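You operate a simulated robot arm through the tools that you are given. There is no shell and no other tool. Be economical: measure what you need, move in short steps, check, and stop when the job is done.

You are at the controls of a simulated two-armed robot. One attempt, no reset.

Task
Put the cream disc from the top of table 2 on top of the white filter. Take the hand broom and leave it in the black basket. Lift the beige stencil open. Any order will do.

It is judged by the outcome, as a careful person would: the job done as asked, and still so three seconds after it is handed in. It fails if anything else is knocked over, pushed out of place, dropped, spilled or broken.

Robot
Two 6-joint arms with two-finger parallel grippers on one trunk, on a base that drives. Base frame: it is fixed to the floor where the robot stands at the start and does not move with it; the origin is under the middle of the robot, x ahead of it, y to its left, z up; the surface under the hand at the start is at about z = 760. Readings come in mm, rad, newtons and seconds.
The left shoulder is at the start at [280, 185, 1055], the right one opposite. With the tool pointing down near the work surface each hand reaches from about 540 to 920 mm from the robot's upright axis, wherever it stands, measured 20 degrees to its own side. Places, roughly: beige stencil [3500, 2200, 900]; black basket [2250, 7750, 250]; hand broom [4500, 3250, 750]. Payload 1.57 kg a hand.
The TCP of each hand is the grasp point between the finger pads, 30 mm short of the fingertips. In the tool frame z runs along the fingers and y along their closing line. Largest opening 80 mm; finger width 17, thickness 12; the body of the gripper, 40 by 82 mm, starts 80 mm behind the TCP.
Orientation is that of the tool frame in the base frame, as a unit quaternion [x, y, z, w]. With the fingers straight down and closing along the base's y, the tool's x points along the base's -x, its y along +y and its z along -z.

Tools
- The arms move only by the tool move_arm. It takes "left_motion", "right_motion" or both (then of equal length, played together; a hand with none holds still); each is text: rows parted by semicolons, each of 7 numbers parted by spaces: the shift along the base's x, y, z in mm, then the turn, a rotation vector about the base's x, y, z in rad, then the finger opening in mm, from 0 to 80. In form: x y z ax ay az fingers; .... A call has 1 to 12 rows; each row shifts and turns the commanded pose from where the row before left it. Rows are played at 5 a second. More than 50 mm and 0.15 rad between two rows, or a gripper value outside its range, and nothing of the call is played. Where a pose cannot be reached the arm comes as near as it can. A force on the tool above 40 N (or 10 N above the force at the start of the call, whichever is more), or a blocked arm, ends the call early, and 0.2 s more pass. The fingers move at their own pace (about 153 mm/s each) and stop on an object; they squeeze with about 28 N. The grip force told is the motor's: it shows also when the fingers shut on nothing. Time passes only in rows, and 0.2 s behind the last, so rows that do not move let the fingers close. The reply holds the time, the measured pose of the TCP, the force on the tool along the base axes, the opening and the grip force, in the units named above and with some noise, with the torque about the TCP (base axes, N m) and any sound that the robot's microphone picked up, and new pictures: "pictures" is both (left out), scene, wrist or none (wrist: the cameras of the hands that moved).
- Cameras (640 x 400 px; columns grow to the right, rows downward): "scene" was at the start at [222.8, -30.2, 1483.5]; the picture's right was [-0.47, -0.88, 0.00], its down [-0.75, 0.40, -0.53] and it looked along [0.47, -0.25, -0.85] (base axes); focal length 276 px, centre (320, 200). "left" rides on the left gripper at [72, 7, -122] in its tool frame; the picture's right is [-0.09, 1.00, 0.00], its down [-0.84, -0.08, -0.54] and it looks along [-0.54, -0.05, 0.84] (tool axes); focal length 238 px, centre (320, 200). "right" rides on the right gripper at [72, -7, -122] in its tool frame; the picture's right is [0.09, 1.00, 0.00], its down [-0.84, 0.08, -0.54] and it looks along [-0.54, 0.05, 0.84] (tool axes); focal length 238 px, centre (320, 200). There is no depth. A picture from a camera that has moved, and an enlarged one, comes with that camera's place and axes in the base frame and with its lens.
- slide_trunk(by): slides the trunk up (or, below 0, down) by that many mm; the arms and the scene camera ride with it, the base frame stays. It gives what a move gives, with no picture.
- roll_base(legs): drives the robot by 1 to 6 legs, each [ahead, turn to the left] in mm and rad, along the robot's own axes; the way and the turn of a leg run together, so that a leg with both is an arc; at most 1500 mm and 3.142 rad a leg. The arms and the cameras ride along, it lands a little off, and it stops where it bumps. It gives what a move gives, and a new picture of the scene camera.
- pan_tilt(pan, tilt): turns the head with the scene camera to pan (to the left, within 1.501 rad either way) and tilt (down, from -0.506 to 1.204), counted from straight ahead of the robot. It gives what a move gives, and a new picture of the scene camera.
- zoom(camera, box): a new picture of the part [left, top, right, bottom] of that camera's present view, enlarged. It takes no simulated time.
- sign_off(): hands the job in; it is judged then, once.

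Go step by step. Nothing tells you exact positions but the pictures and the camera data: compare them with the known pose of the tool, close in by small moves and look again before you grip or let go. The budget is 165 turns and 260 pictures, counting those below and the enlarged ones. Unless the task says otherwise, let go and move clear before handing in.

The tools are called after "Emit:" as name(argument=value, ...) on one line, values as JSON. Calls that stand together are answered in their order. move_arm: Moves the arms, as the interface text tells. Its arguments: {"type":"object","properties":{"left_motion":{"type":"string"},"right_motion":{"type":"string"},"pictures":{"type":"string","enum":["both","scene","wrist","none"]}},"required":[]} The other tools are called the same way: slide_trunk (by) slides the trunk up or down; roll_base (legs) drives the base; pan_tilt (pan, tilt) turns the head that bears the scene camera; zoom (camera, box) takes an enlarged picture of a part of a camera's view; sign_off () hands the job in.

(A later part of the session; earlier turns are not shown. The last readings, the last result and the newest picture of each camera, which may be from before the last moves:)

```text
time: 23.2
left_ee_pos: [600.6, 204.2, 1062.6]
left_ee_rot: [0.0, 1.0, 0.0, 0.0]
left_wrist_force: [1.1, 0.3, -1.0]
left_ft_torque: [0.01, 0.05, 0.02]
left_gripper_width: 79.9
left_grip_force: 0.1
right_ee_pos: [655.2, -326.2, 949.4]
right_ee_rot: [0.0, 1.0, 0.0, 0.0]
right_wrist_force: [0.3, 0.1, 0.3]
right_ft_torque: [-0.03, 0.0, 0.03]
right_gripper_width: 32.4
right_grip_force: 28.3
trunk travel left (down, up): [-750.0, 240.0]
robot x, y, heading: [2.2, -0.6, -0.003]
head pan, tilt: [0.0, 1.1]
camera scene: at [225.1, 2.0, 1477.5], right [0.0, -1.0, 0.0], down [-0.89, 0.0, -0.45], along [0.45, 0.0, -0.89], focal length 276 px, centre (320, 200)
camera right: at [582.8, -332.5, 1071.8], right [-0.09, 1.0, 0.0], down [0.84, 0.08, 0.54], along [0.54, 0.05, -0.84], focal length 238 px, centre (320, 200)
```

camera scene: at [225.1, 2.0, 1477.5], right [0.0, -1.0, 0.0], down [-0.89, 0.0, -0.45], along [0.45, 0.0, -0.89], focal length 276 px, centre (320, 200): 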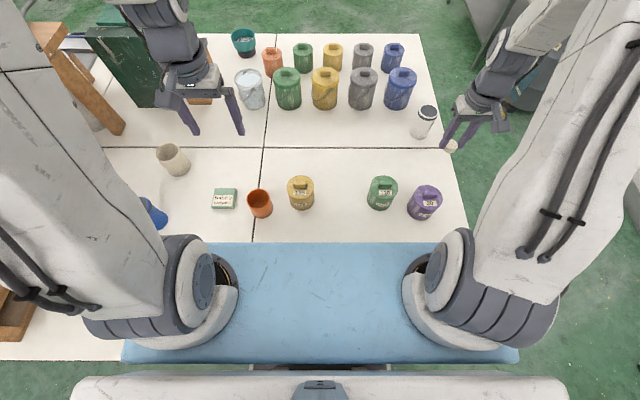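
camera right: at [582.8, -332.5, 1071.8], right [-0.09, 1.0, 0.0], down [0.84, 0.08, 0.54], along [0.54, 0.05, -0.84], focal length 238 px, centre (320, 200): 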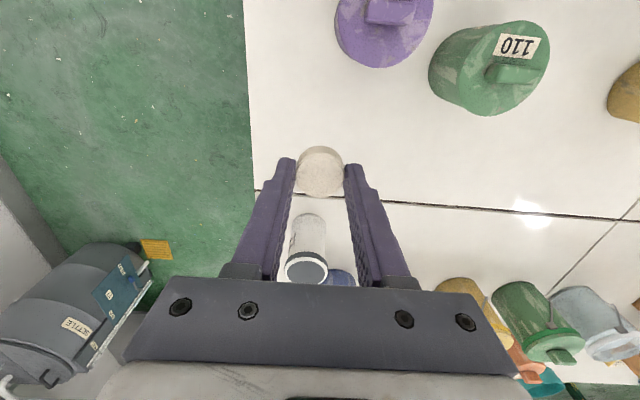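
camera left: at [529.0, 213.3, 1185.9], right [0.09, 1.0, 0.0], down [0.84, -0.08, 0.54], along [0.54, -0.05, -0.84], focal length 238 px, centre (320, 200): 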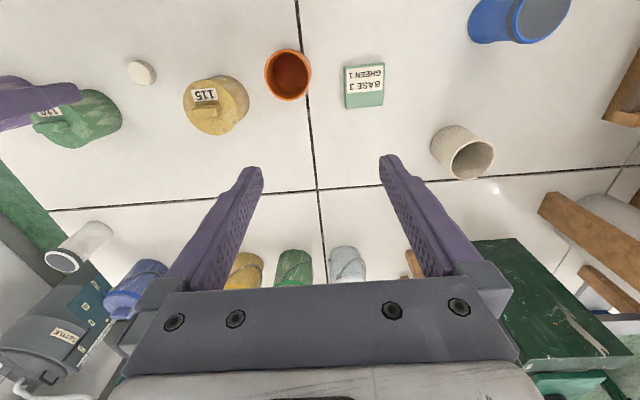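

The filter's top is at about [848,-328,843]. I move above it, keeping the disc about 50 mm clear.

Emit:
move_arm(right_motion="45 0 0 0 0 0 10; 45 0 0 0 0 0 10; 45 0 0 0 0 0 10; 35 -1 0 0 0 0 10; 23 -1 0 0 0 0 10; 0 0 0 0 0 0 10", pictures="both")

Emit:
zoom(camera="scene", box=[380, 60, 500, 135])

```text
time: 24.6
left_ee_pos: [600.8, 204.3, 1062.6]
left_ee_rot: [0.0, 1.0, -0.001, 0.0]
left_wrist_force: [0.3, -0.6, -0.3]
left_ft_torque: [0.0, 0.0, 0.0]
left_gripper_width: 80.0
left_grip_force: 0.1
right_ee_pos: [846.3, -328.6, 948.8]
right_ee_rot: [0.0, 1.0, -0.001, -0.001]
right_wrist_force: [0.7, 0.3, -0.7]
right_ft_torque: [0.01, 0.01, -0.05]
right_gripper_width: 32.4
right_grip_force: 27.8
trunk travel left (down, up): [-750.0, 240.0]
robot x, y, heading: [2.3, -2.7, 0.0]
head pan, tilt: [0.0, 1.1]
camera scene: at [225.1, 2.3, 1477.5], right [0.0, -1.0, 0.0], down [-0.89, 0.0, -0.45], along [0.45, 0.0, -0.89], focal length 276 px, centre (320, 200)
camera right: at [774.4, -335.6, 1071.3], right [-0.09, 1.0, 0.0], down [0.84, 0.08, 0.54], along [0.54, 0.05, -0.84], focal length 238 px, centre (320, 200)
```

scene: 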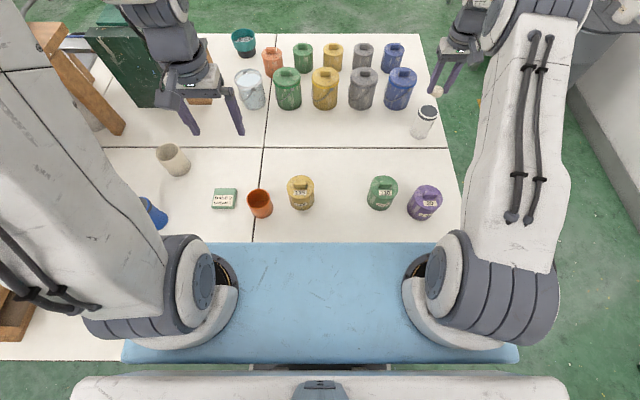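
right: 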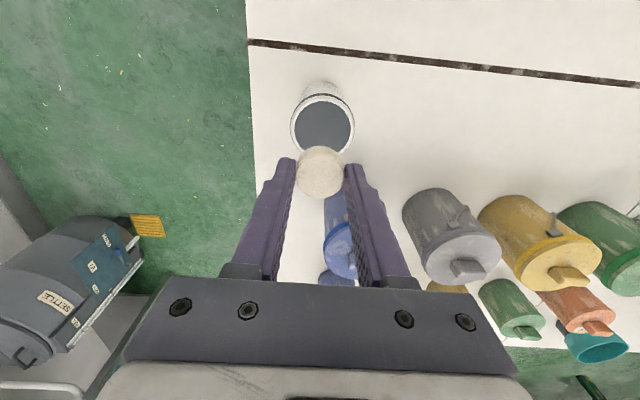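

```text
5.33 times, centred on (440, 98) of scene
camera zoom: at [225.1, 2.3, 1477.5], right [0.0, -1.0, 0.0], down [-0.89, 0.0, -0.45], along [0.45, 0.0, -0.89], focal length 1470 px, centre (-320, 747)
```

zoom: 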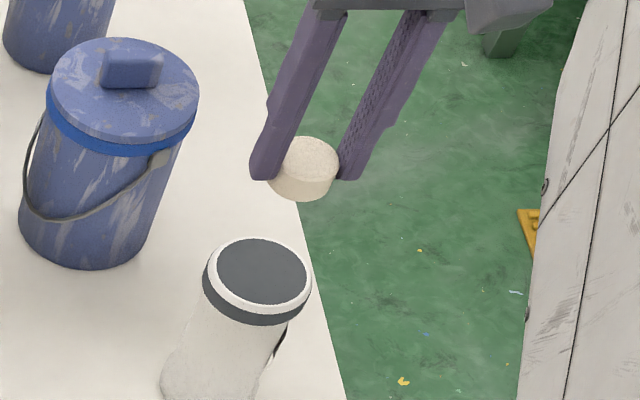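

The two cameras put the filter's top centre at about [838,-328,853]. I correct, lower 38 mm and look again.

Emit:
move_arm(right_motion="-8 0 -18 0 0 0 10; 0 0 -20 0 0 0 10; 0 0 0 0 0 0 10", pictures="wrist")

Emit:
zoom(camera="scene", box=[380, 60, 500, 135])

Emit:
zoom(camera="right", box=[240, 80, 400, 180])

```text
time: 25.4
left_ee_pos: [599.7, 204.8, 1064.6]
left_ee_rot: [0.001, 1.0, 0.0, 0.0]
left_wrist_force: [0.2, 0.1, 0.3]
left_ft_torque: [0.01, 0.01, 0.0]
left_gripper_width: 80.2
left_grip_force: 0.1
right_ee_pos: [837.7, -327.5, 911.8]
right_ee_rot: [0.0, 1.0, 0.0, 0.0]
right_wrist_force: [0.3, 0.6, -0.4]
right_ft_torque: [-0.01, 0.0, -0.02]
right_gripper_width: 32.4
right_grip_force: 27.8
trunk travel left (down, up): [-750.0, 240.0]
robot x, y, heading: [0.4, 1.8, 0.0]
head pan, tilt: [0.0, 1.1]
camera right: at [765.1, -334.8, 1034.5], right [-0.09, 1.0, 0.0], down [0.84, 0.08, 0.54], along [0.54, 0.05, -0.84], focal length 238 px, centre (320, 200)
```

right: 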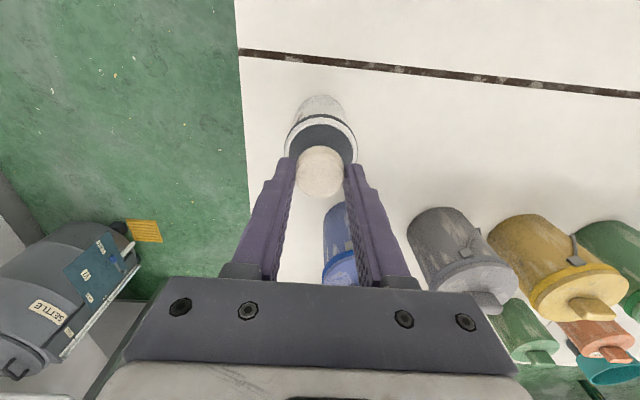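

```text
5.33 times, centred on (440, 98) of scene
camera zoom: at [225.1, 2.2, 1477.5], right [0.0, -1.0, 0.0], down [-0.89, 0.0, -0.45], along [0.45, 0.0, -0.89], focal length 1470 px, centre (-320, 747)
```

zoom: 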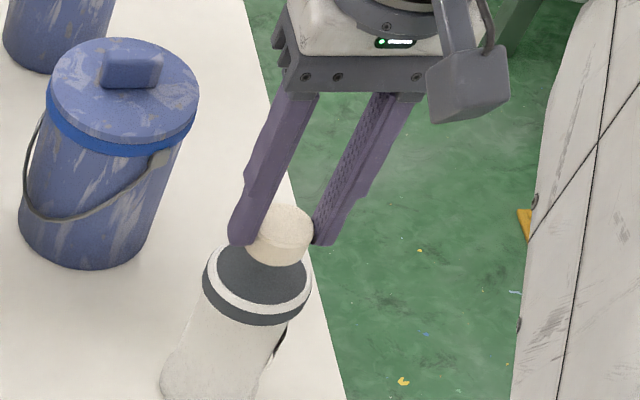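

```text
4.00 times, centred on (320, 130) of right
camera zoom: at [765.1, -334.8, 1034.5], right [-0.09, 1.0, 0.0], down [0.84, 0.08, 0.54], along [0.54, 0.05, -0.84], focal length 953 px, centre (320, 480)
```

zoom: 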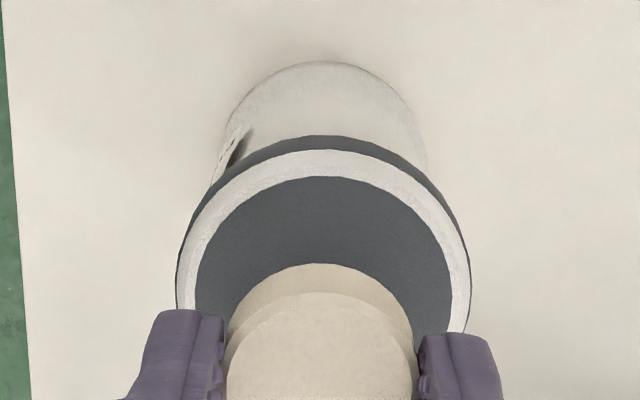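

Lined up well sideways. I lower a further 14 mm and check the side clearance.

Emit:
move_arm(right_motion="0 0 -8 0 0 0 10; 0 0 -6 0 0 0 10; 0 0 0 0 0 0 10", pictures="none")

Emit:
zoom(camera="scene", box=[390, 80, 470, 130])

Emit:
zoom(camera="right", box=[240, 80, 400, 220])

```text
time: 26.2
left_ee_pos: [600.0, 206.1, 1063.4]
left_ee_rot: [0.0, 1.0, 0.001, -0.001]
left_wrist_force: [-0.4, 0.0, -0.9]
left_ft_torque: [-0.02, -0.01, -0.01]
left_gripper_width: 80.0
left_grip_force: 0.1
right_ee_pos: [837.2, -328.2, 898.6]
right_ee_rot: [0.0, 1.0, 0.0, -0.001]
right_wrist_force: [-0.5, 0.5, -0.9]
right_ft_torque: [0.01, 0.01, -0.01]
right_gripper_width: 32.3
right_grip_force: 28.1
trunk travel left (down, up): [-750.0, 240.0]
robot x, y, heading: [-1.3, -0.0, -0.002]
head pan, tilt: [0.0, 1.1]
```

```text
8.00 times, centred on (430, 105) of scene
camera zoom: at [225.0, 2.3, 1477.5], right [0.0, -1.0, 0.0], down [-0.89, 0.0, -0.45], along [0.45, 0.0, -0.89], focal length 2205 px, centre (-560, 960)
```

zoom: 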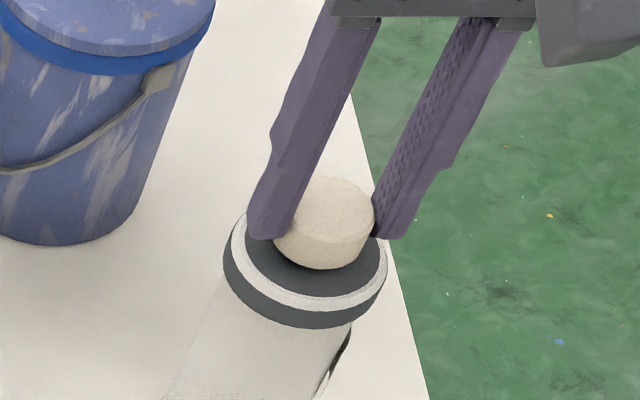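

```text
2.86 times, centred on (320, 150) of right
camera zoom: at [764.7, -334.3, 1020.2], right [-0.09, 1.0, 0.0], down [0.84, 0.08, 0.54], along [0.54, 0.05, -0.84], focal length 681 px, centre (320, 343)
```

zoom: 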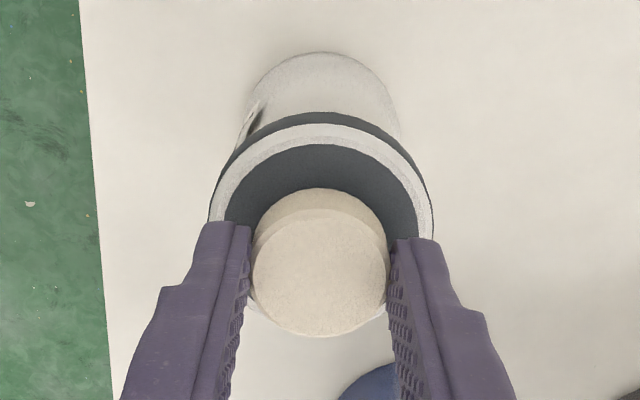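

The disc is centred over the top. I lower in small steps and watch the force.

Emit:
move_arm(right_motion="0 0 -3 0 0 0 10; 0 0 -2 0 0 0 10; 0 0 0 0 0 0 10", pictures="none")

Emit:
zoom(camera="scene", box=[400, 90, 464, 130])

Emit:
move_arm(right_motion="0 0 -2 0 0 0 10; 0 0 0 0 0 0 10", pictures="none")

Emit:
zoom(camera="scene", box=[400, 90, 464, 130])

```text
time: 27.0
left_ee_pos: [600.1, 204.7, 1064.6]
left_ee_rot: [0.0, 1.0, 0.0, -0.001]
left_wrist_force: [0.9, -1.0, 0.2]
left_ft_torque: [0.05, -0.04, 0.01]
left_gripper_width: 79.9
left_grip_force: 0.2
right_ee_pos: [838.0, -328.0, 895.3]
right_ee_rot: [0.0, 1.0, 0.0, 0.001]
right_wrist_force: [-3.0, 0.1, 12.2]
right_ft_torque: [0.02, 0.12, 0.03]
right_gripper_width: 32.4
right_grip_force: 28.3
trunk travel left (down, up): [-750.0, 240.0]
robot x, y, heading: [3.2, -1.4, -0.001]
head pan, tilt: [0.0, 1.1]
```

```text
10.00 times, centred on (432, 110) of scene
camera zoom: at [224.2, 2.5, 1477.8], right [0.0, -1.0, 0.0], down [-0.89, 0.0, -0.45], along [0.45, 0.0, -0.89], focal length 2757 px, centre (-800, 1100)
```

zoom: 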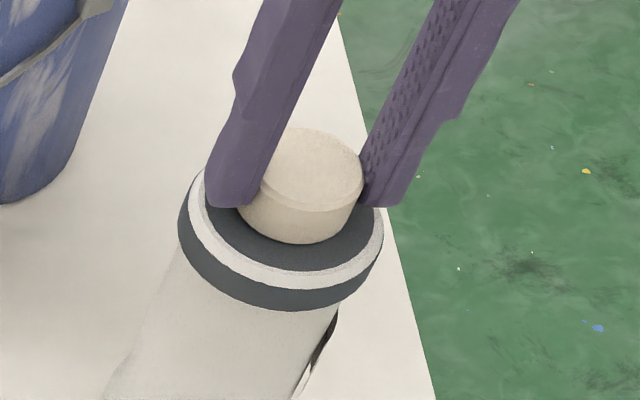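

```text
time: 27.6
left_ee_pos: [599.9, 205.6, 1064.9]
left_ee_rot: [-0.001, 1.0, 0.0, 0.001]
left_wrist_force: [0.1, 0.4, 0.3]
left_ft_torque: [-0.04, 0.03, -0.02]
left_gripper_width: 80.1
left_grip_force: 0.1
right_ee_pos: [837.4, -328.2, 895.1]
right_ee_rot: [0.0, 1.0, -0.001, 0.002]
right_wrist_force: [-5.9, -1.6, 27.3]
right_ft_torque: [-0.02, 0.16, 0.04]
right_gripper_width: 32.4
right_grip_force: 27.7
trunk travel left (down, up): [-750.0, 240.0]
robot x, y, heading: [-2.4, 0.4, -0.005]
head pan, tilt: [0.0, 1.1]
```

```text
10.00 times, centred on (432, 110) of scene
camera zoom: at [223.4, 2.8, 1478.0], right [0.0, -1.0, 0.0], down [-0.89, 0.0, -0.45], along [0.45, 0.0, -0.89], focal length 2757 px, centre (-800, 1100)
```

zoom: 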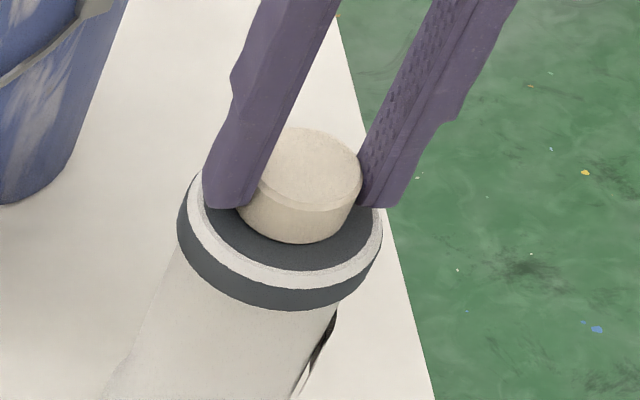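

It touches. I relieve the load, open, and rise straight up.

Emit:
move_arm(right_motion="0 0 2 0 0 0 10; 0 0 1 0 0 0 10; 0 0 0 0 0 0 42; 0 0 0 0 0 0 46; 0 0 0 0 0 0 48; 0 0 10 0 0 0 50; 0 0 25 0 0 0 50; 0 0 40 0 0 0 50; 0 0 40 0 0 0 50", pictures="wrist")

Emit:
zoom(camera="scene", box=[380, 60, 500, 135])

```text
time: 29.6
left_ee_pos: [601.4, 205.6, 1062.7]
left_ee_rot: [0.001, 1.0, 0.0, 0.0]
left_wrist_force: [0.8, 0.8, -0.6]
left_ft_torque: [-0.02, 0.04, 0.0]
left_gripper_width: 80.2
left_grip_force: 0.1
right_ee_pos: [835.3, -326.2, 1009.4]
right_ee_rot: [-0.001, 1.0, 0.0, -0.001]
right_wrist_force: [0.5, 0.0, 0.8]
right_ft_torque: [-0.01, 0.01, -0.03]
right_gripper_width: 50.1
right_grip_force: 0.0
trunk travel left (down, up): [-750.0, 240.0]
robot x, y, heading: [1.1, -0.6, 0.001]
head pan, tilt: [0.0, 1.1]
camera right: at [763.5, -333.5, 1130.3], right [-0.09, 1.0, 0.0], down [0.84, 0.08, 0.54], along [0.54, 0.05, -0.84], focal length 238 px, centre (320, 200)
```

right: 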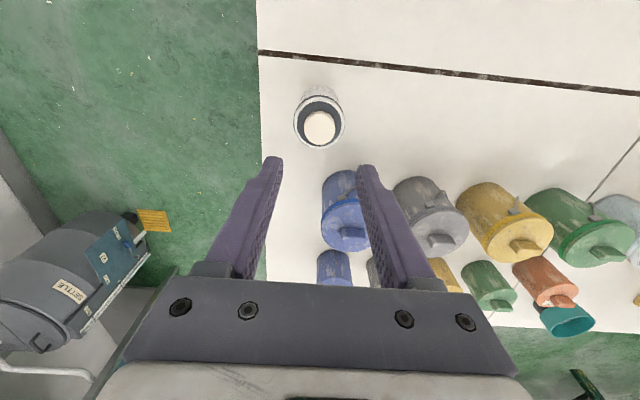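

```text
5.33 times, centred on (440, 98) of scene
camera zoom: at [225.1, 2.2, 1477.5], right [0.0, -1.0, 0.0], down [-0.89, 0.0, -0.45], along [0.45, 0.0, -0.89], focal length 1470 px, centre (-320, 747)
```

zoom: 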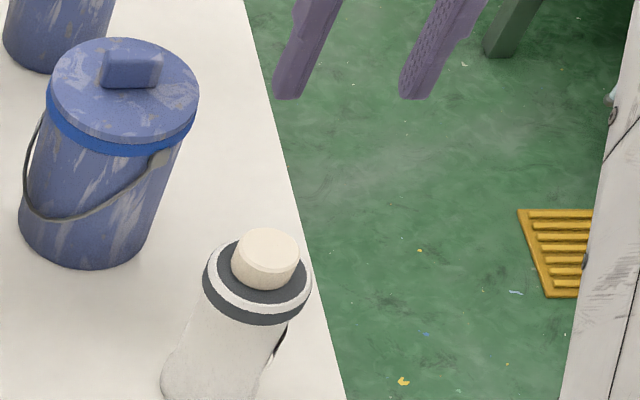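

The disc sits on the filter. Now I tuck both hands in for driving around the right end of the table.

Emit:
move_arm(right_motion="-40 10 15 0 0 0 20; -40 20 15 0 0 0 20; -40 25 10 0 0 0 20; -40 25 10 0 0 0 20; -40 25 0 0 0 0 20; -35 30 0 0 0 0 20; -30 35 0 0 0 0 20; -20 40 0 0 0 0 20; 0 25 0 0 0 0 20; 0 0 0 0 0 0 20", left_motion="0 0 0 0 0 0 20; -20 -20 0 0 0 0 20; -20 -20 0 0 0 0 20; -10 -20 0 0 0 0 20; 0 -10 0 0 0 0 20; 0 0 0 0 0 0 20; 0 0 0 0 0 0 20; 0 0 0 0 0 0 20; 0 0 0 0 0 0 20; 0 0 0 0 0 0 20", pictures="scene")

Emit:
roll_base(legs=[[-400, 0]])

```text
time: 31.8
left_ee_pos: [550.7, 134.3, 1063.0]
left_ee_rot: [0.001, 1.0, 0.0, 0.0]
left_wrist_force: [0.5, 0.4, 0.9]
left_ft_torque: [0.02, -0.03, 0.0]
left_gripper_width: 20.2
left_grip_force: 0.0
right_ee_pos: [554.2, -91.9, 1059.8]
right_ee_rot: [0.0, 1.0, 0.0, 0.0]
right_wrist_force: [0.3, 0.1, -0.1]
right_ft_torque: [0.0, -0.01, 0.01]
right_gripper_width: 20.1
right_grip_force: 0.0
trunk travel left (down, up): [-750.0, 240.0]
robot x, y, heading: [1.6, -0.3, 0.004]
head pan, tilt: [0.0, 1.1]
camera scene: at [225.0, 2.4, 1477.5], right [0.0, -1.0, 0.0], down [-0.89, 0.0, -0.45], along [0.45, 0.0, -0.89], focal length 276 px, centre (320, 200)
```

scene: 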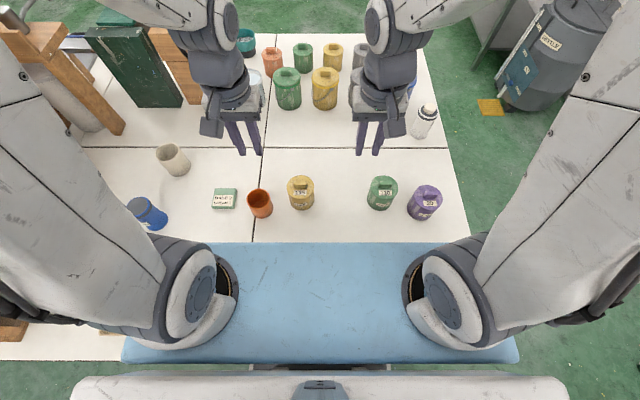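

```text
time: 34.3
left_ee_pos: [150.3, 132.9, 1064.3]
left_ee_rot: [0.002, 1.0, 0.0, 0.0]
left_wrist_force: [0.8, 0.1, 0.8]
left_ft_torque: [0.0, 0.0, 0.0]
left_gripper_width: 20.0
left_grip_force: 0.0
right_ee_pos: [151.3, -92.5, 1059.5]
right_ee_rot: [0.003, 1.0, 0.0, 0.0]
right_wrist_force: [-0.1, -0.5, 1.0]
right_ft_torque: [0.01, -0.02, 0.0]
right_gripper_width: 20.1
right_grip_force: 0.0
trunk travel left (down, up): [-750.0, 240.0]
robot x, y, heading: [-403.5, 3.8, 0.001]
head pan, tilt: [0.0, 1.1]
camera scene: at [-176.9, 2.2, 1477.5], right [0.0, -1.0, 0.0], down [-0.89, 0.0, -0.45], along [0.45, 0.0, -0.89], focal length 276 px, centre (320, 200)
```

scene: 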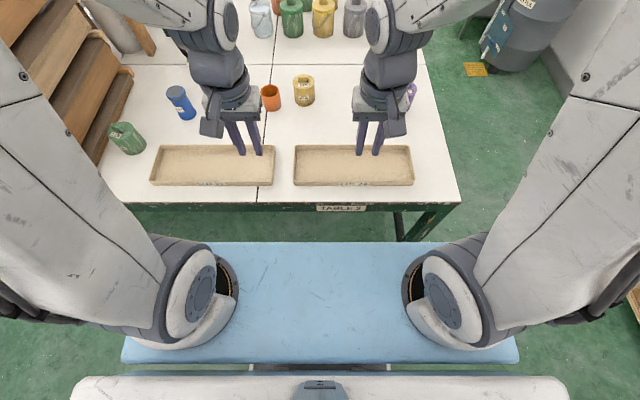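

The label reads TABLE 2, confirmed. I back up a bit more, turn to the right and look.

Emit:
roll_base(legs=[[-400, 0], [0, -0.8]])

Emit:
pan_tilt(pan=0.3, tilt=0.6)

Emit:
pan_tilt(pan=-0.7, tilt=0.5)

```text
time: 38.9
left_ee_pos: [-316.2, -303.1, 1062.6]
left_ee_rot: [0.392, 0.92, 0.001, 0.0]
left_wrist_force: [0.7, -0.7, 0.8]
left_ft_torque: [0.04, -0.01, 0.03]
left_gripper_width: 19.8
left_grip_force: 0.0
right_ee_pos: [-478.1, -460.3, 1059.8]
right_ee_rot: [0.392, 0.92, 0.0, 0.001]
right_wrist_force: [-0.1, 0.5, 0.5]
right_ft_torque: [0.01, 0.0, 0.02]
right_gripper_width: 20.1
right_grip_force: 0.0
trunk travel left (down, up): [-750.0, 240.0]
robot x, y, heading: [-797.0, 3.2, -0.812]
head pan, tilt: [0.0, 1.1]
camera scene: at [-639.2, -157.6, 1477.5], right [-0.72, -0.69, 0.0], down [-0.62, 0.64, -0.45], along [0.31, -0.33, -0.89], focal length 276 px, centre (320, 200)
```

scene: 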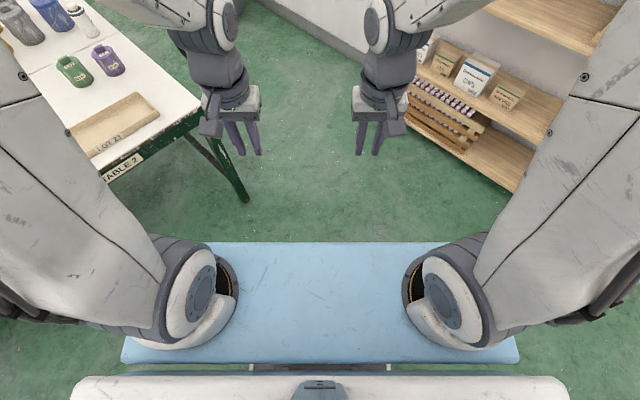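

```text
time: 39.8
left_ee_pos: [-317.7, -302.6, 1063.6]
left_ee_rot: [0.392, 0.92, 0.0, 0.0]
left_wrist_force: [-0.2, -0.4, -1.4]
left_ft_torque: [0.0, -0.02, -0.02]
left_gripper_width: 20.1
left_grip_force: 0.1
right_ee_pos: [-478.4, -462.6, 1059.4]
right_ee_rot: [0.391, 0.92, 0.0, 0.0]
right_wrist_force: [-0.2, 0.6, -0.3]
right_ft_torque: [-0.02, -0.04, -0.04]
right_gripper_width: 20.2
right_grip_force: 0.0
trunk travel left (down, up): [-750.0, 240.0]
robot x, y, heading: [-795.8, 1.9, -0.808]
head pan, tilt: [0.3, 0.6]
camera scene: at [-605.7, -155.0, 1516.1], right [-0.49, -0.87, 0.0], down [-0.49, 0.27, -0.82], along [0.72, -0.4, -0.57], focal length 276 px, centre (320, 200)
```

scene: 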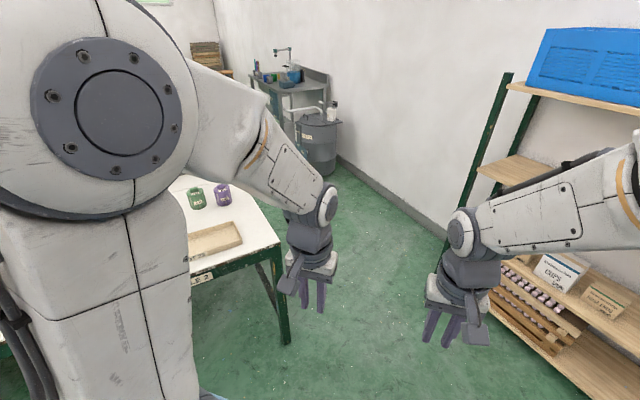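

```text
time: 41.1
left_ee_pos: [-316.4, -303.4, 1063.2]
left_ee_rot: [0.392, 0.92, 0.0, 0.0]
left_wrist_force: [-0.6, 0.1, -0.2]
left_ft_torque: [0.02, 0.01, 0.0]
left_gripper_width: 20.2
left_grip_force: 0.0
right_ee_pos: [-478.4, -461.5, 1059.4]
right_ee_rot: [0.392, 0.92, 0.0, 0.001]
right_wrist_force: [0.7, 0.2, -0.1]
right_ft_torque: [0.03, -0.03, -0.03]
right_gripper_width: 19.9
right_grip_force: 0.1
trunk travel left (down, up): [-750.0, 240.0]
robot x, y, heading: [-796.8, 4.4, -0.806]
head pan, tilt: [-0.7, 0.499]
camera scene: at [-677.1, -202.9, 1525.2], right [-1.0, -0.06, 0.0], down [-0.03, 0.48, -0.88], along [0.06, -0.88, -0.48], focal length 276 px, centre (320, 200)
```

scene: 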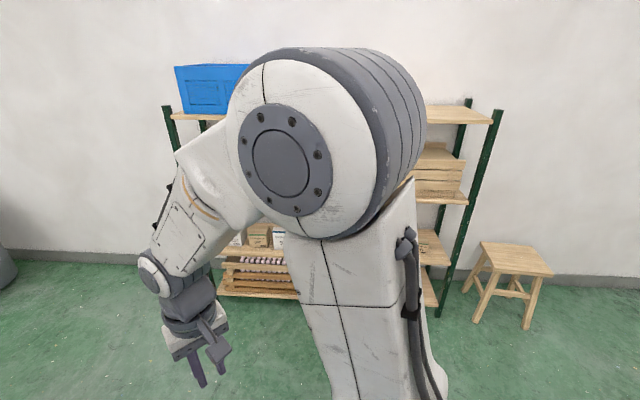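

The way around the table's right end is clear. I drive there diagonally and turn to face along +x.

Emit:
roll_base(legs=[[1100, 0], [0, 0.81]])

Emit:
pan_tilt(pan=0, tilt=0.6)

```text
time: 48.8
left_ee_pos: [515.4, -635.9, 1062.9]
left_ee_rot: [-0.007, 1.0, 0.0, 0.0]
left_wrist_force: [0.5, 0.8, 0.0]
left_ft_torque: [0.02, 0.0, 0.01]
left_gripper_width: 20.2
left_grip_force: 0.0
right_ee_pos: [521.1, -862.4, 1059.7]
right_ee_rot: [-0.006, 1.0, 0.0, 0.001]
right_wrist_force: [-0.7, 0.0, -0.7]
right_ft_torque: [0.0, 0.0, 0.02]
right_gripper_width: 20.0
right_grip_force: 0.0
trunk travel left (down, up): [-750.0, 240.0]
robot x, y, heading: [-30.2, -776.8, 0.014]
head pan, tilt: [-0.7, 0.499]
camera scene: at [199.0, -831.5, 1525.2], right [-0.63, -0.77, 0.0], down [-0.37, 0.3, -0.88], along [0.68, -0.56, -0.48], focal length 276 px, centre (320, 200)
```

scene: 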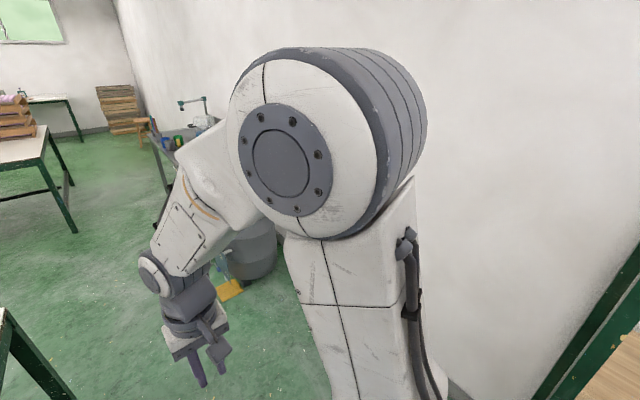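

```text
time: 49.9
left_ee_pos: [515.5, -636.1, 1064.3]
left_ee_rot: [-0.007, 1.0, -0.001, 0.0]
left_wrist_force: [-0.5, 0.7, -0.5]
left_ft_torque: [-0.01, 0.02, 0.02]
left_gripper_width: 19.9
left_grip_force: 0.0
right_ee_pos: [521.6, -862.6, 1059.2]
right_ee_rot: [-0.007, 1.0, -0.001, -0.001]
right_wrist_force: [1.3, 0.1, 0.5]
right_ft_torque: [0.01, 0.02, -0.02]
right_gripper_width: 19.9
right_grip_force: 0.0
trunk travel left (down, up): [-750.0, 240.0]
robot x, y, heading: [-35.9, -780.1, 0.015]
head pan, tilt: [0.0, 0.6]
camera scene: at [217.0, -772.5, 1516.2], right [0.01, -1.0, 0.0], down [-0.56, -0.01, -0.83], along [0.83, 0.01, -0.56], focal length 276 px, centre (320, 200)
```

scene: 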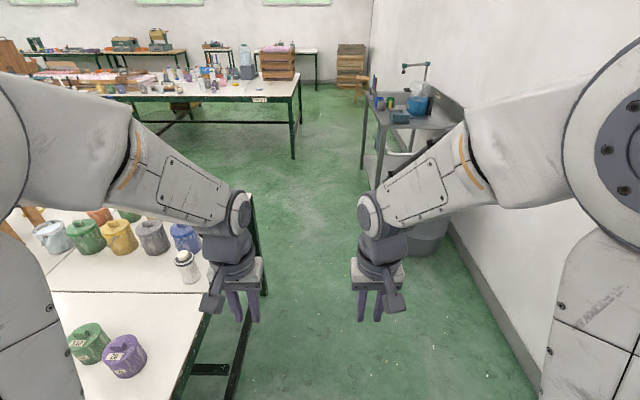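

I drive on slightly to the right, past the table's end.

Emit:
roll_base(legs=[[300, -0.2], [300, 0.2], [1200, 0]])

Emit:
pan_tilt(pan=1.0, tilt=0.4)

```text
time: 59.2
left_ee_pos: [2311.7, -687.4, 1062.9]
left_ee_rot: [-0.004, 1.0, 0.0, 0.001]
left_wrist_force: [0.3, -0.2, -0.3]
left_ft_torque: [0.04, 0.03, -0.03]
left_gripper_width: 19.9
left_grip_force: 0.0
right_ee_pos: [2317.2, -915.0, 1060.5]
right_ee_rot: [-0.003, 1.0, 0.0, 0.0]
right_wrist_force: [0.5, -0.8, 0.2]
right_ft_torque: [-0.02, 0.01, 0.01]
right_gripper_width: 19.6
right_grip_force: 0.0
trunk travel left (down, up): [-750.0, 240.0]
robot x, y, heading: [1761.1, -828.6, 0.008]
head pan, tilt: [0.0, 0.6]
camera scene: at [2013.6, -822.2, 1516.2], right [0.01, -1.0, 0.0], down [-0.56, 0.0, -0.83], along [0.83, 0.01, -0.56], focal length 276 px, centre (320, 200)
```

scene: 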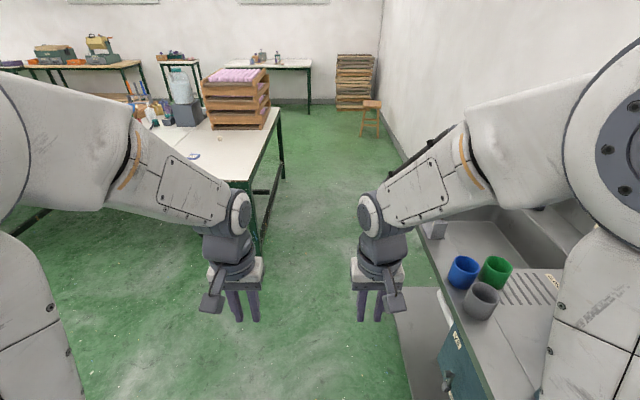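

```text
time: 60.5
left_ee_pos: [2313.6, -687.2, 1063.7]
left_ee_rot: [-0.003, 1.0, -0.001, 0.0]
left_wrist_force: [-0.5, 0.4, 0.0]
left_ft_torque: [0.01, 0.0, 0.02]
left_gripper_width: 20.2
left_grip_force: 0.1
right_ee_pos: [2317.8, -914.1, 1059.9]
right_ee_rot: [-0.003, 1.0, 0.001, 0.0]
right_wrist_force: [-0.2, -0.2, -0.1]
right_ft_torque: [0.03, 0.01, 0.01]
right_gripper_width: 19.9
right_grip_force: 0.0
trunk travel left (down, up): [-750.0, 240.0]
robot x, y, heading: [1761.4, -824.5, 0.005]
head pan, tilt: [1.0, 0.4]
camera scene: at [1974.8, -744.6, 1534.4], right [0.84, -0.53, 0.0], down [-0.21, -0.33, -0.92], along [0.49, 0.78, -0.39], focal length 276 px, centre (320, 200)
```

scene: 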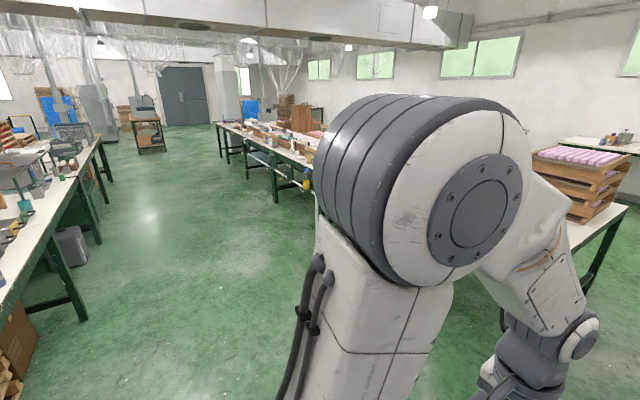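

The aisle between the tables is clear. I drive up it towards the stencil.

Emit:
roll_base(legs=[[0, 0.87], [1076, 0], [0, 0.695], [1100, 0], [1000, 0]])

Emit:
pan_tilt(pan=-0.9, tilt=0.5)

```text
time: 62.2
left_ee_pos: [2199.2, -468.3, 1064.1]
left_ee_rot: [-0.217, 0.976, 0.0, 0.0]
left_wrist_force: [-0.8, 0.5, 0.6]
left_ft_torque: [0.01, 0.01, 0.0]
left_gripper_width: 19.8
left_grip_force: 0.1
right_ee_pos: [2299.7, -672.3, 1058.5]
right_ee_rot: [-0.219, 0.976, -0.001, 0.0]
right_wrist_force: [0.1, 0.4, -0.9]
right_ft_torque: [-0.01, -0.02, -0.01]
right_gripper_width: 20.3
right_grip_force: 0.0
trunk travel left (down, up): [-750.0, 240.0]
robot x, y, heading: [1760.8, -824.9, 0.424]
head pan, tilt: [1.0, 0.4]
stopped in leg 1: the robot was blocked; the commanded pose is now the measured one
camera scene: at [1918.5, -662.3, 1534.3], right [0.99, -0.14, 0.0], down [-0.05, -0.39, -0.92], along [0.13, 0.91, -0.39], focal length 276 px, centre (320, 200)
```

scene: 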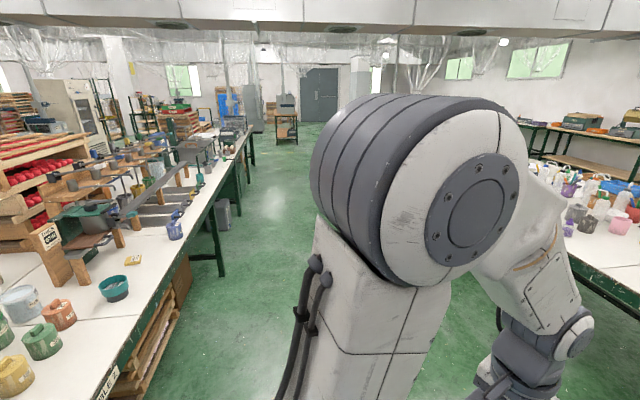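

```text
time: 64.1
left_ee_pos: [2200.4, -467.4, 1063.5]
left_ee_rot: [-0.218, 0.976, 0.0, 0.001]
left_wrist_force: [0.5, -0.1, 0.6]
left_ft_torque: [0.02, 0.0, 0.01]
left_gripper_width: 20.1
left_grip_force: 0.0
right_ee_pos: [2297.5, -671.1, 1059.0]
right_ee_rot: [-0.218, 0.976, 0.0, 0.0]
right_wrist_force: [0.2, 0.2, 0.8]
right_ft_torque: [0.0, 0.05, -0.02]
right_gripper_width: 19.8
right_grip_force: 0.0
trunk travel left (down, up): [-750.0, 240.0]
robot x, y, heading: [1757.3, -819.5, 0.434]
head pan, tilt: [-0.901, 0.499]
camera scene: at [1986.0, -794.3, 1525.3], right [-0.45, -0.89, 0.0], down [-0.43, 0.22, -0.88], along [0.78, -0.4, -0.48], focal length 276 px, centre (320, 200)
```

scene: 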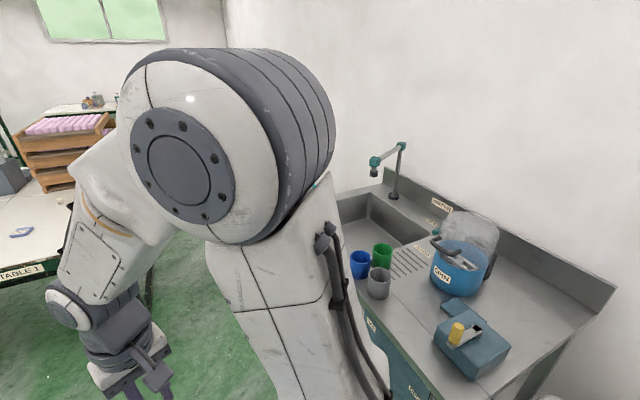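

The base touched something on the right when turning (probably the tank or sink). I turn back a little, move forward away from it, then turn.

Emit:
roll_base(legs=[[0, -0.12], [500, 0]])

Emit:
pan_tilt(pan=-1.5, tilt=0.7)

```text
time: 67.7
left_ee_pos: [2716.1, -362.0, 1064.3]
left_ee_rot: [-0.164, 0.987, 0.0, 0.0]
left_wrist_force: [0.0, 0.3, 0.1]
left_ft_torque: [0.01, -0.03, -0.02]
left_gripper_width: 20.1
left_grip_force: 0.0
right_ee_pos: [2794.0, -575.1, 1059.8]
right_ee_rot: [-0.164, 0.986, 0.0, -0.001]
right_wrist_force: [-0.3, 0.8, -0.7]
right_ft_torque: [0.01, -0.02, 0.02]
right_gripper_width: 19.9
right_grip_force: 0.0
trunk travel left (down, up): [-750.0, 240.0]
robot x, y, heading: [2241.7, -665.8, 0.326]
head pan, tilt: [-0.901, 0.499]
camera scene: at [2468.4, -662.8, 1525.3], right [-0.55, -0.84, 0.0], down [-0.4, 0.26, -0.88], along [0.73, -0.48, -0.48], focal length 276 px, centre (320, 200)
```

scene: 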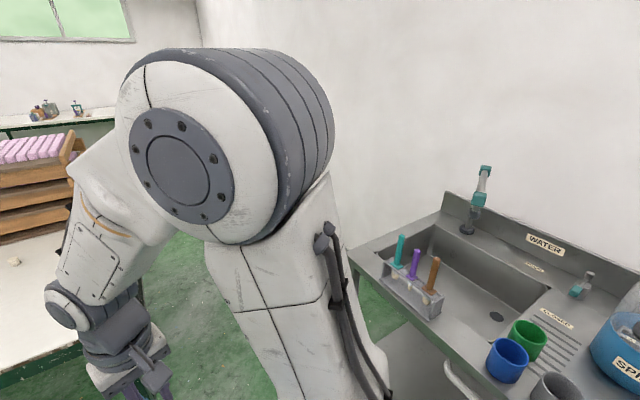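

```text
time: 68.7
left_ee_pos: [2716.4, -362.5, 1064.0]
left_ee_rot: [-0.163, 0.987, 0.001, 0.0]
left_wrist_force: [0.8, -2.0, 0.2]
left_ft_torque: [-0.04, -0.01, 0.0]
left_gripper_width: 20.0
left_grip_force: 0.0
right_ee_pos: [2792.6, -575.6, 1059.9]
right_ee_rot: [-0.165, 0.986, 0.0, 0.0]
right_wrist_force: [0.2, -0.1, -0.3]
right_ft_torque: [-0.01, -0.01, 0.02]
right_gripper_width: 19.9
right_grip_force: 0.0
trunk travel left (down, up): [-750.0, 240.0]
robot x, y, heading: [2239.2, -664.1, 0.32]
head pan, tilt: [-1.499, 0.7]
camera scene: at [2425.0, -691.3, 1507.6], right [-0.92, -0.38, 0.0], down [-0.25, 0.59, -0.77], along [0.29, -0.71, -0.64], focal length 276 px, centre (320, 200)
```

scene: 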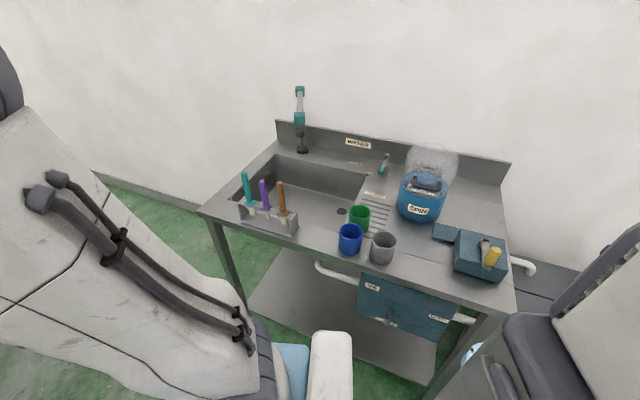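

Nothing is disturbed. I curve left out of the narrow part and drive up the aisle.

Emit:
roll_base(legs=[[300, 0.55], [300, 0.7], [1100, 0], [1150, 0]])

Emit:
pan_tilt(pan=-0.9, tilt=0.6)

```text
time: 83.3
left_ee_pos: [2405.3, 2570.7, 1063.0]
left_ee_rot: [0.717, -0.698, 0.0, 0.0]
left_wrist_force: [0.2, -0.4, 1.3]
left_ft_torque: [0.01, -0.01, -0.01]
left_gripper_width: 20.1
left_grip_force: 0.0
right_ee_pos: [2630.8, 2579.5, 1060.1]
right_ee_rot: [0.717, -0.697, 0.0, -0.001]
right_wrist_force: [0.0, -0.7, 0.2]
right_ft_torque: [0.01, -0.01, 0.02]
right_gripper_width: 19.9
right_grip_force: 0.0
trunk travel left (down, up): [-750.0, 240.0]
robot x, y, heading: [2552.0, 2025.8, 1.586]
head pan, tilt: [-1.499, 0.7]
camera scene: at [2636.2, 2193.5, 1507.6], right [0.09, -1.0, 0.0], down [-0.64, -0.06, -0.76], along [0.76, 0.07, -0.64], focal length 276 px, centre (320, 200)
```

scene: 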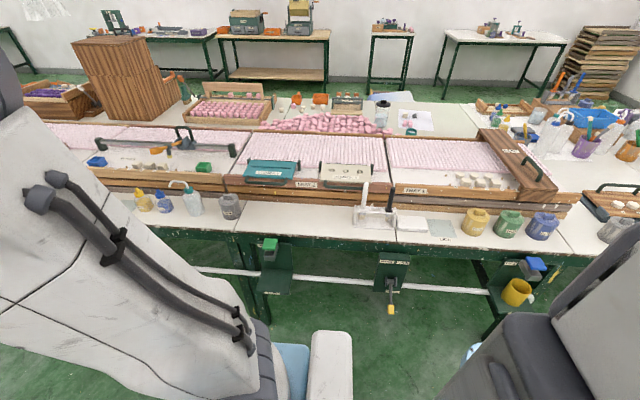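

```text
time: 84.3
left_ee_pos: [2405.0, 2570.3, 1063.6]
left_ee_rot: [0.717, -0.697, 0.0, 0.0]
left_wrist_force: [-0.3, 0.1, 0.2]
left_ft_torque: [0.01, 0.04, -0.04]
left_gripper_width: 19.9
left_grip_force: 0.0
right_ee_pos: [2632.5, 2580.1, 1059.8]
right_ee_rot: [0.717, -0.698, 0.0, 0.0]
right_wrist_force: [-0.6, -0.1, -0.1]
right_ft_torque: [0.0, -0.02, -0.01]
right_gripper_width: 20.3
right_grip_force: 0.2
trunk travel left (down, up): [-750.0, 240.0]
robot x, y, heading: [2551.4, 2021.4, 1.584]
head pan, tilt: [-0.901, 0.6]
camera scene: at [2619.9, 2242.1, 1516.2], right [0.63, -0.77, 0.0], down [-0.44, -0.36, -0.82], along [0.64, 0.52, -0.57], focal length 276 px, centre (320, 200)
```

scene: 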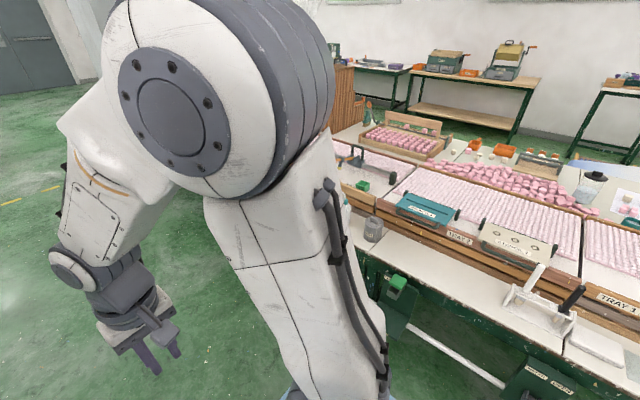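

I see the teal and the beige stencil on TRAY 2. I look at them closely.

Emit:
pan_tilt(pan=-1.4, tilt=0.6)

Emit:
zoom(camera="scene", box=[250, 150, 410, 250])

```text
time: 85.2
left_ee_pos: [2403.9, 2570.6, 1063.4]
left_ee_rot: [0.717, -0.697, 0.0, 0.0]
left_wrist_force: [0.4, 0.3, -0.1]
left_ft_torque: [-0.02, 0.0, -0.03]
left_gripper_width: 20.1
left_grip_force: 0.0
right_ee_pos: [2631.1, 2579.5, 1060.2]
right_ee_rot: [0.715, -0.699, 0.001, 0.0]
right_wrist_force: [-0.9, -0.4, 0.5]
right_ft_torque: [0.0, 0.04, 0.02]
right_gripper_width: 19.7
right_grip_force: 0.0
trunk travel left (down, up): [-750.0, 240.0]
robot x, y, heading: [2552.7, 2022.3, 1.585]
head pan, tilt: [-1.4, 0.6]
camera scene: at [2638.4, 2202.7, 1516.2], right [0.19, -0.98, 0.0], down [-0.55, -0.11, -0.83], along [0.81, 0.16, -0.56], focal length 276 px, centre (320, 200)
```

scene: 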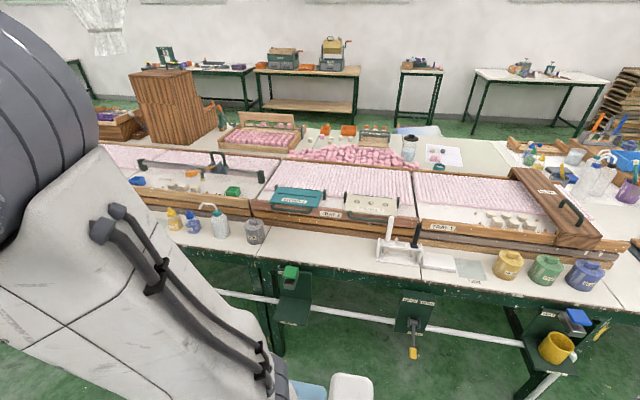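

```text
4.00 times, centred on (330, 200) of scene
camera zoom: at [2638.4, 2202.7, 1516.2], right [0.19, -0.98, 0.0], down [-0.55, -0.11, -0.83], along [0.81, 0.16, -0.56], focal length 1103 px, centre (280, 200)
```

zoom: 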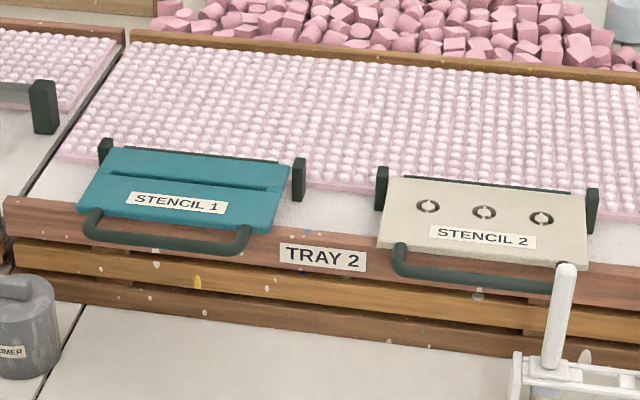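

STENCIL 2 is hinged at its far side (x about 3580) with a green bar handle at the near side (x about 3450, y about 2180). I park in front so the right hand comes straight at it.

Emit:
roll_base(legs=[[380, 0], [0, -1.585], [200, 0]])

Emit:
pan_tilt(pan=-0.2, tilt=0.75)

```text
time: 92.6
left_ee_pos: [3294.8, 2548.0, 1063.3]
left_ee_rot: [-0.01, 1.0, 0.0, 0.001]
left_wrist_force: [0.0, 0.1, -0.6]
left_ft_torque: [-0.01, -0.04, -0.02]
left_gripper_width: 19.7
left_grip_force: 0.1
right_ee_pos: [3302.3, 2321.5, 1059.3]
right_ee_rot: [-0.011, 1.0, 0.0, 0.0]
right_wrist_force: [0.1, -0.6, 0.0]
right_ft_torque: [-0.03, -0.06, 0.0]
right_gripper_width: 20.1
right_grip_force: 0.0
trunk travel left (down, up): [-750.0, 240.0]
robot x, y, heading: [2747.2, 2407.7, 0.015]
head pan, tilt: [-1.4, 0.6]
camera scene: at [2925.7, 2320.9, 1516.2], right [-0.98, -0.19, 0.0], down [-0.1, 0.56, -0.83], along [0.15, -0.81, -0.56], focal length 276 px, centre (320, 200)
```

scene: 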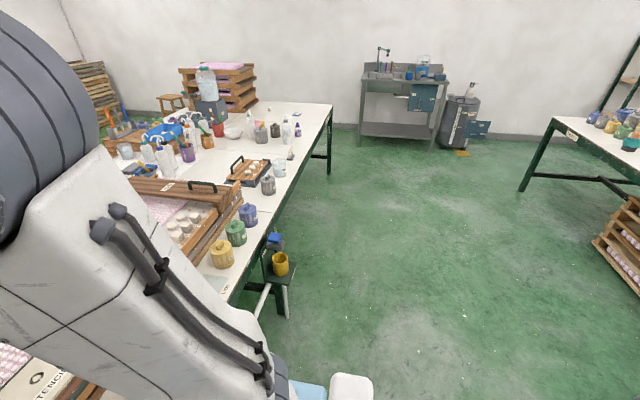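

```text
time: 94.0
left_ee_pos: [3295.3, 2549.1, 1063.4]
left_ee_rot: [-0.011, 1.0, 0.001, -0.001]
left_wrist_force: [-0.2, -0.6, -0.3]
left_ft_torque: [-0.02, -0.02, 0.0]
left_gripper_width: 20.0
left_grip_force: 0.1
right_ee_pos: [3303.3, 2322.0, 1059.8]
right_ee_rot: [-0.011, 1.0, 0.0, 0.0]
right_wrist_force: [-0.8, 1.0, 0.7]
right_ft_torque: [0.01, -0.03, -0.01]
right_gripper_width: 20.0
right_grip_force: 0.0
trunk travel left (down, up): [-750.0, 240.0]
robot x, y, heading: [2746.9, 2404.8, 0.012]
head pan, tilt: [-0.201, 0.75]
camera scene: at [2991.2, 2392.4, 1503.3], right [-0.18, -0.98, 0.0], down [-0.67, 0.13, -0.73], along [0.72, -0.14, -0.68], focal length 276 px, centre (320, 200)
```

scene: 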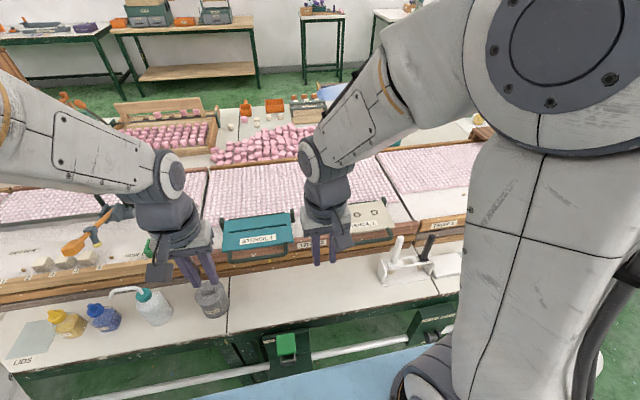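

I turn the right hand by -90 degrees about the vertical so its fingers will close across the handle bar, and shift it towards the handle's y.

Emit:
move_arm(right_motion="-4 -12 0 0 0 -0.143 40; -4 -12 0 0 0 -0.143 40; -4 -12 0 0 0 -0.143 40; -4 -12 0 0 0 -0.143 40; -4 -12 0 0 0 -0.143 40; -4 -12 0 0 0 -0.143 40; -4 -12 0 0 0 -0.143 40; -4 -12 0 0 0 -0.143 40; -4 -12 0 0 0 -0.143 40; -4 -12 0 0 0 -0.143 40; -4 -12 0 0 0 -0.15 40; 0 0 0 0 0 0 40", pictures="both")

```text
time: 96.6
left_ee_pos: [3296.4, 2548.5, 1063.5]
left_ee_rot: [-0.011, 1.0, 0.0, 0.0]
left_wrist_force: [0.3, 0.2, -0.5]
left_ft_torque: [0.0, -0.03, -0.01]
left_gripper_width: 19.9
left_grip_force: 0.1
right_ee_pos: [3258.6, 2188.9, 1060.9]
right_ee_rot: [0.703, 0.711, 0.0, 0.0]
right_wrist_force: [0.1, -0.4, -0.8]
right_ft_torque: [0.0, -0.01, 0.0]
right_gripper_width: 40.0
right_grip_force: 0.0
trunk travel left (down, up): [-750.0, 240.0]
robot x, y, heading: [2747.5, 2403.4, 0.022]
head pan, tilt: [-0.201, 0.75]
camera scene: at [2991.2, 2392.4, 1503.3], right [-0.18, -0.98, 0.0], down [-0.67, 0.13, -0.73], along [0.72, -0.13, -0.68], focal length 276 px, centre (320, 200)
camera right: at [3250.8, 2260.8, 1181.4], right [0.99, 0.1, 0.0], down [0.09, -0.84, 0.54], along [0.06, -0.54, -0.84], focal length 238 px, centre (320, 200)
```

scene: 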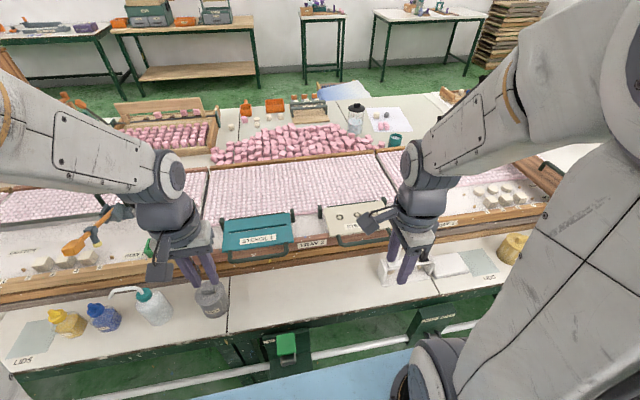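
right: 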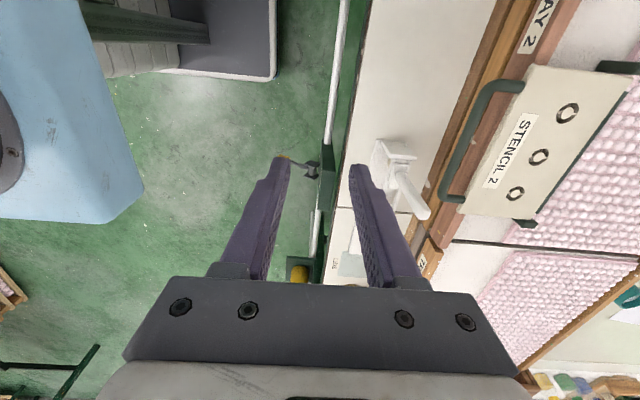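

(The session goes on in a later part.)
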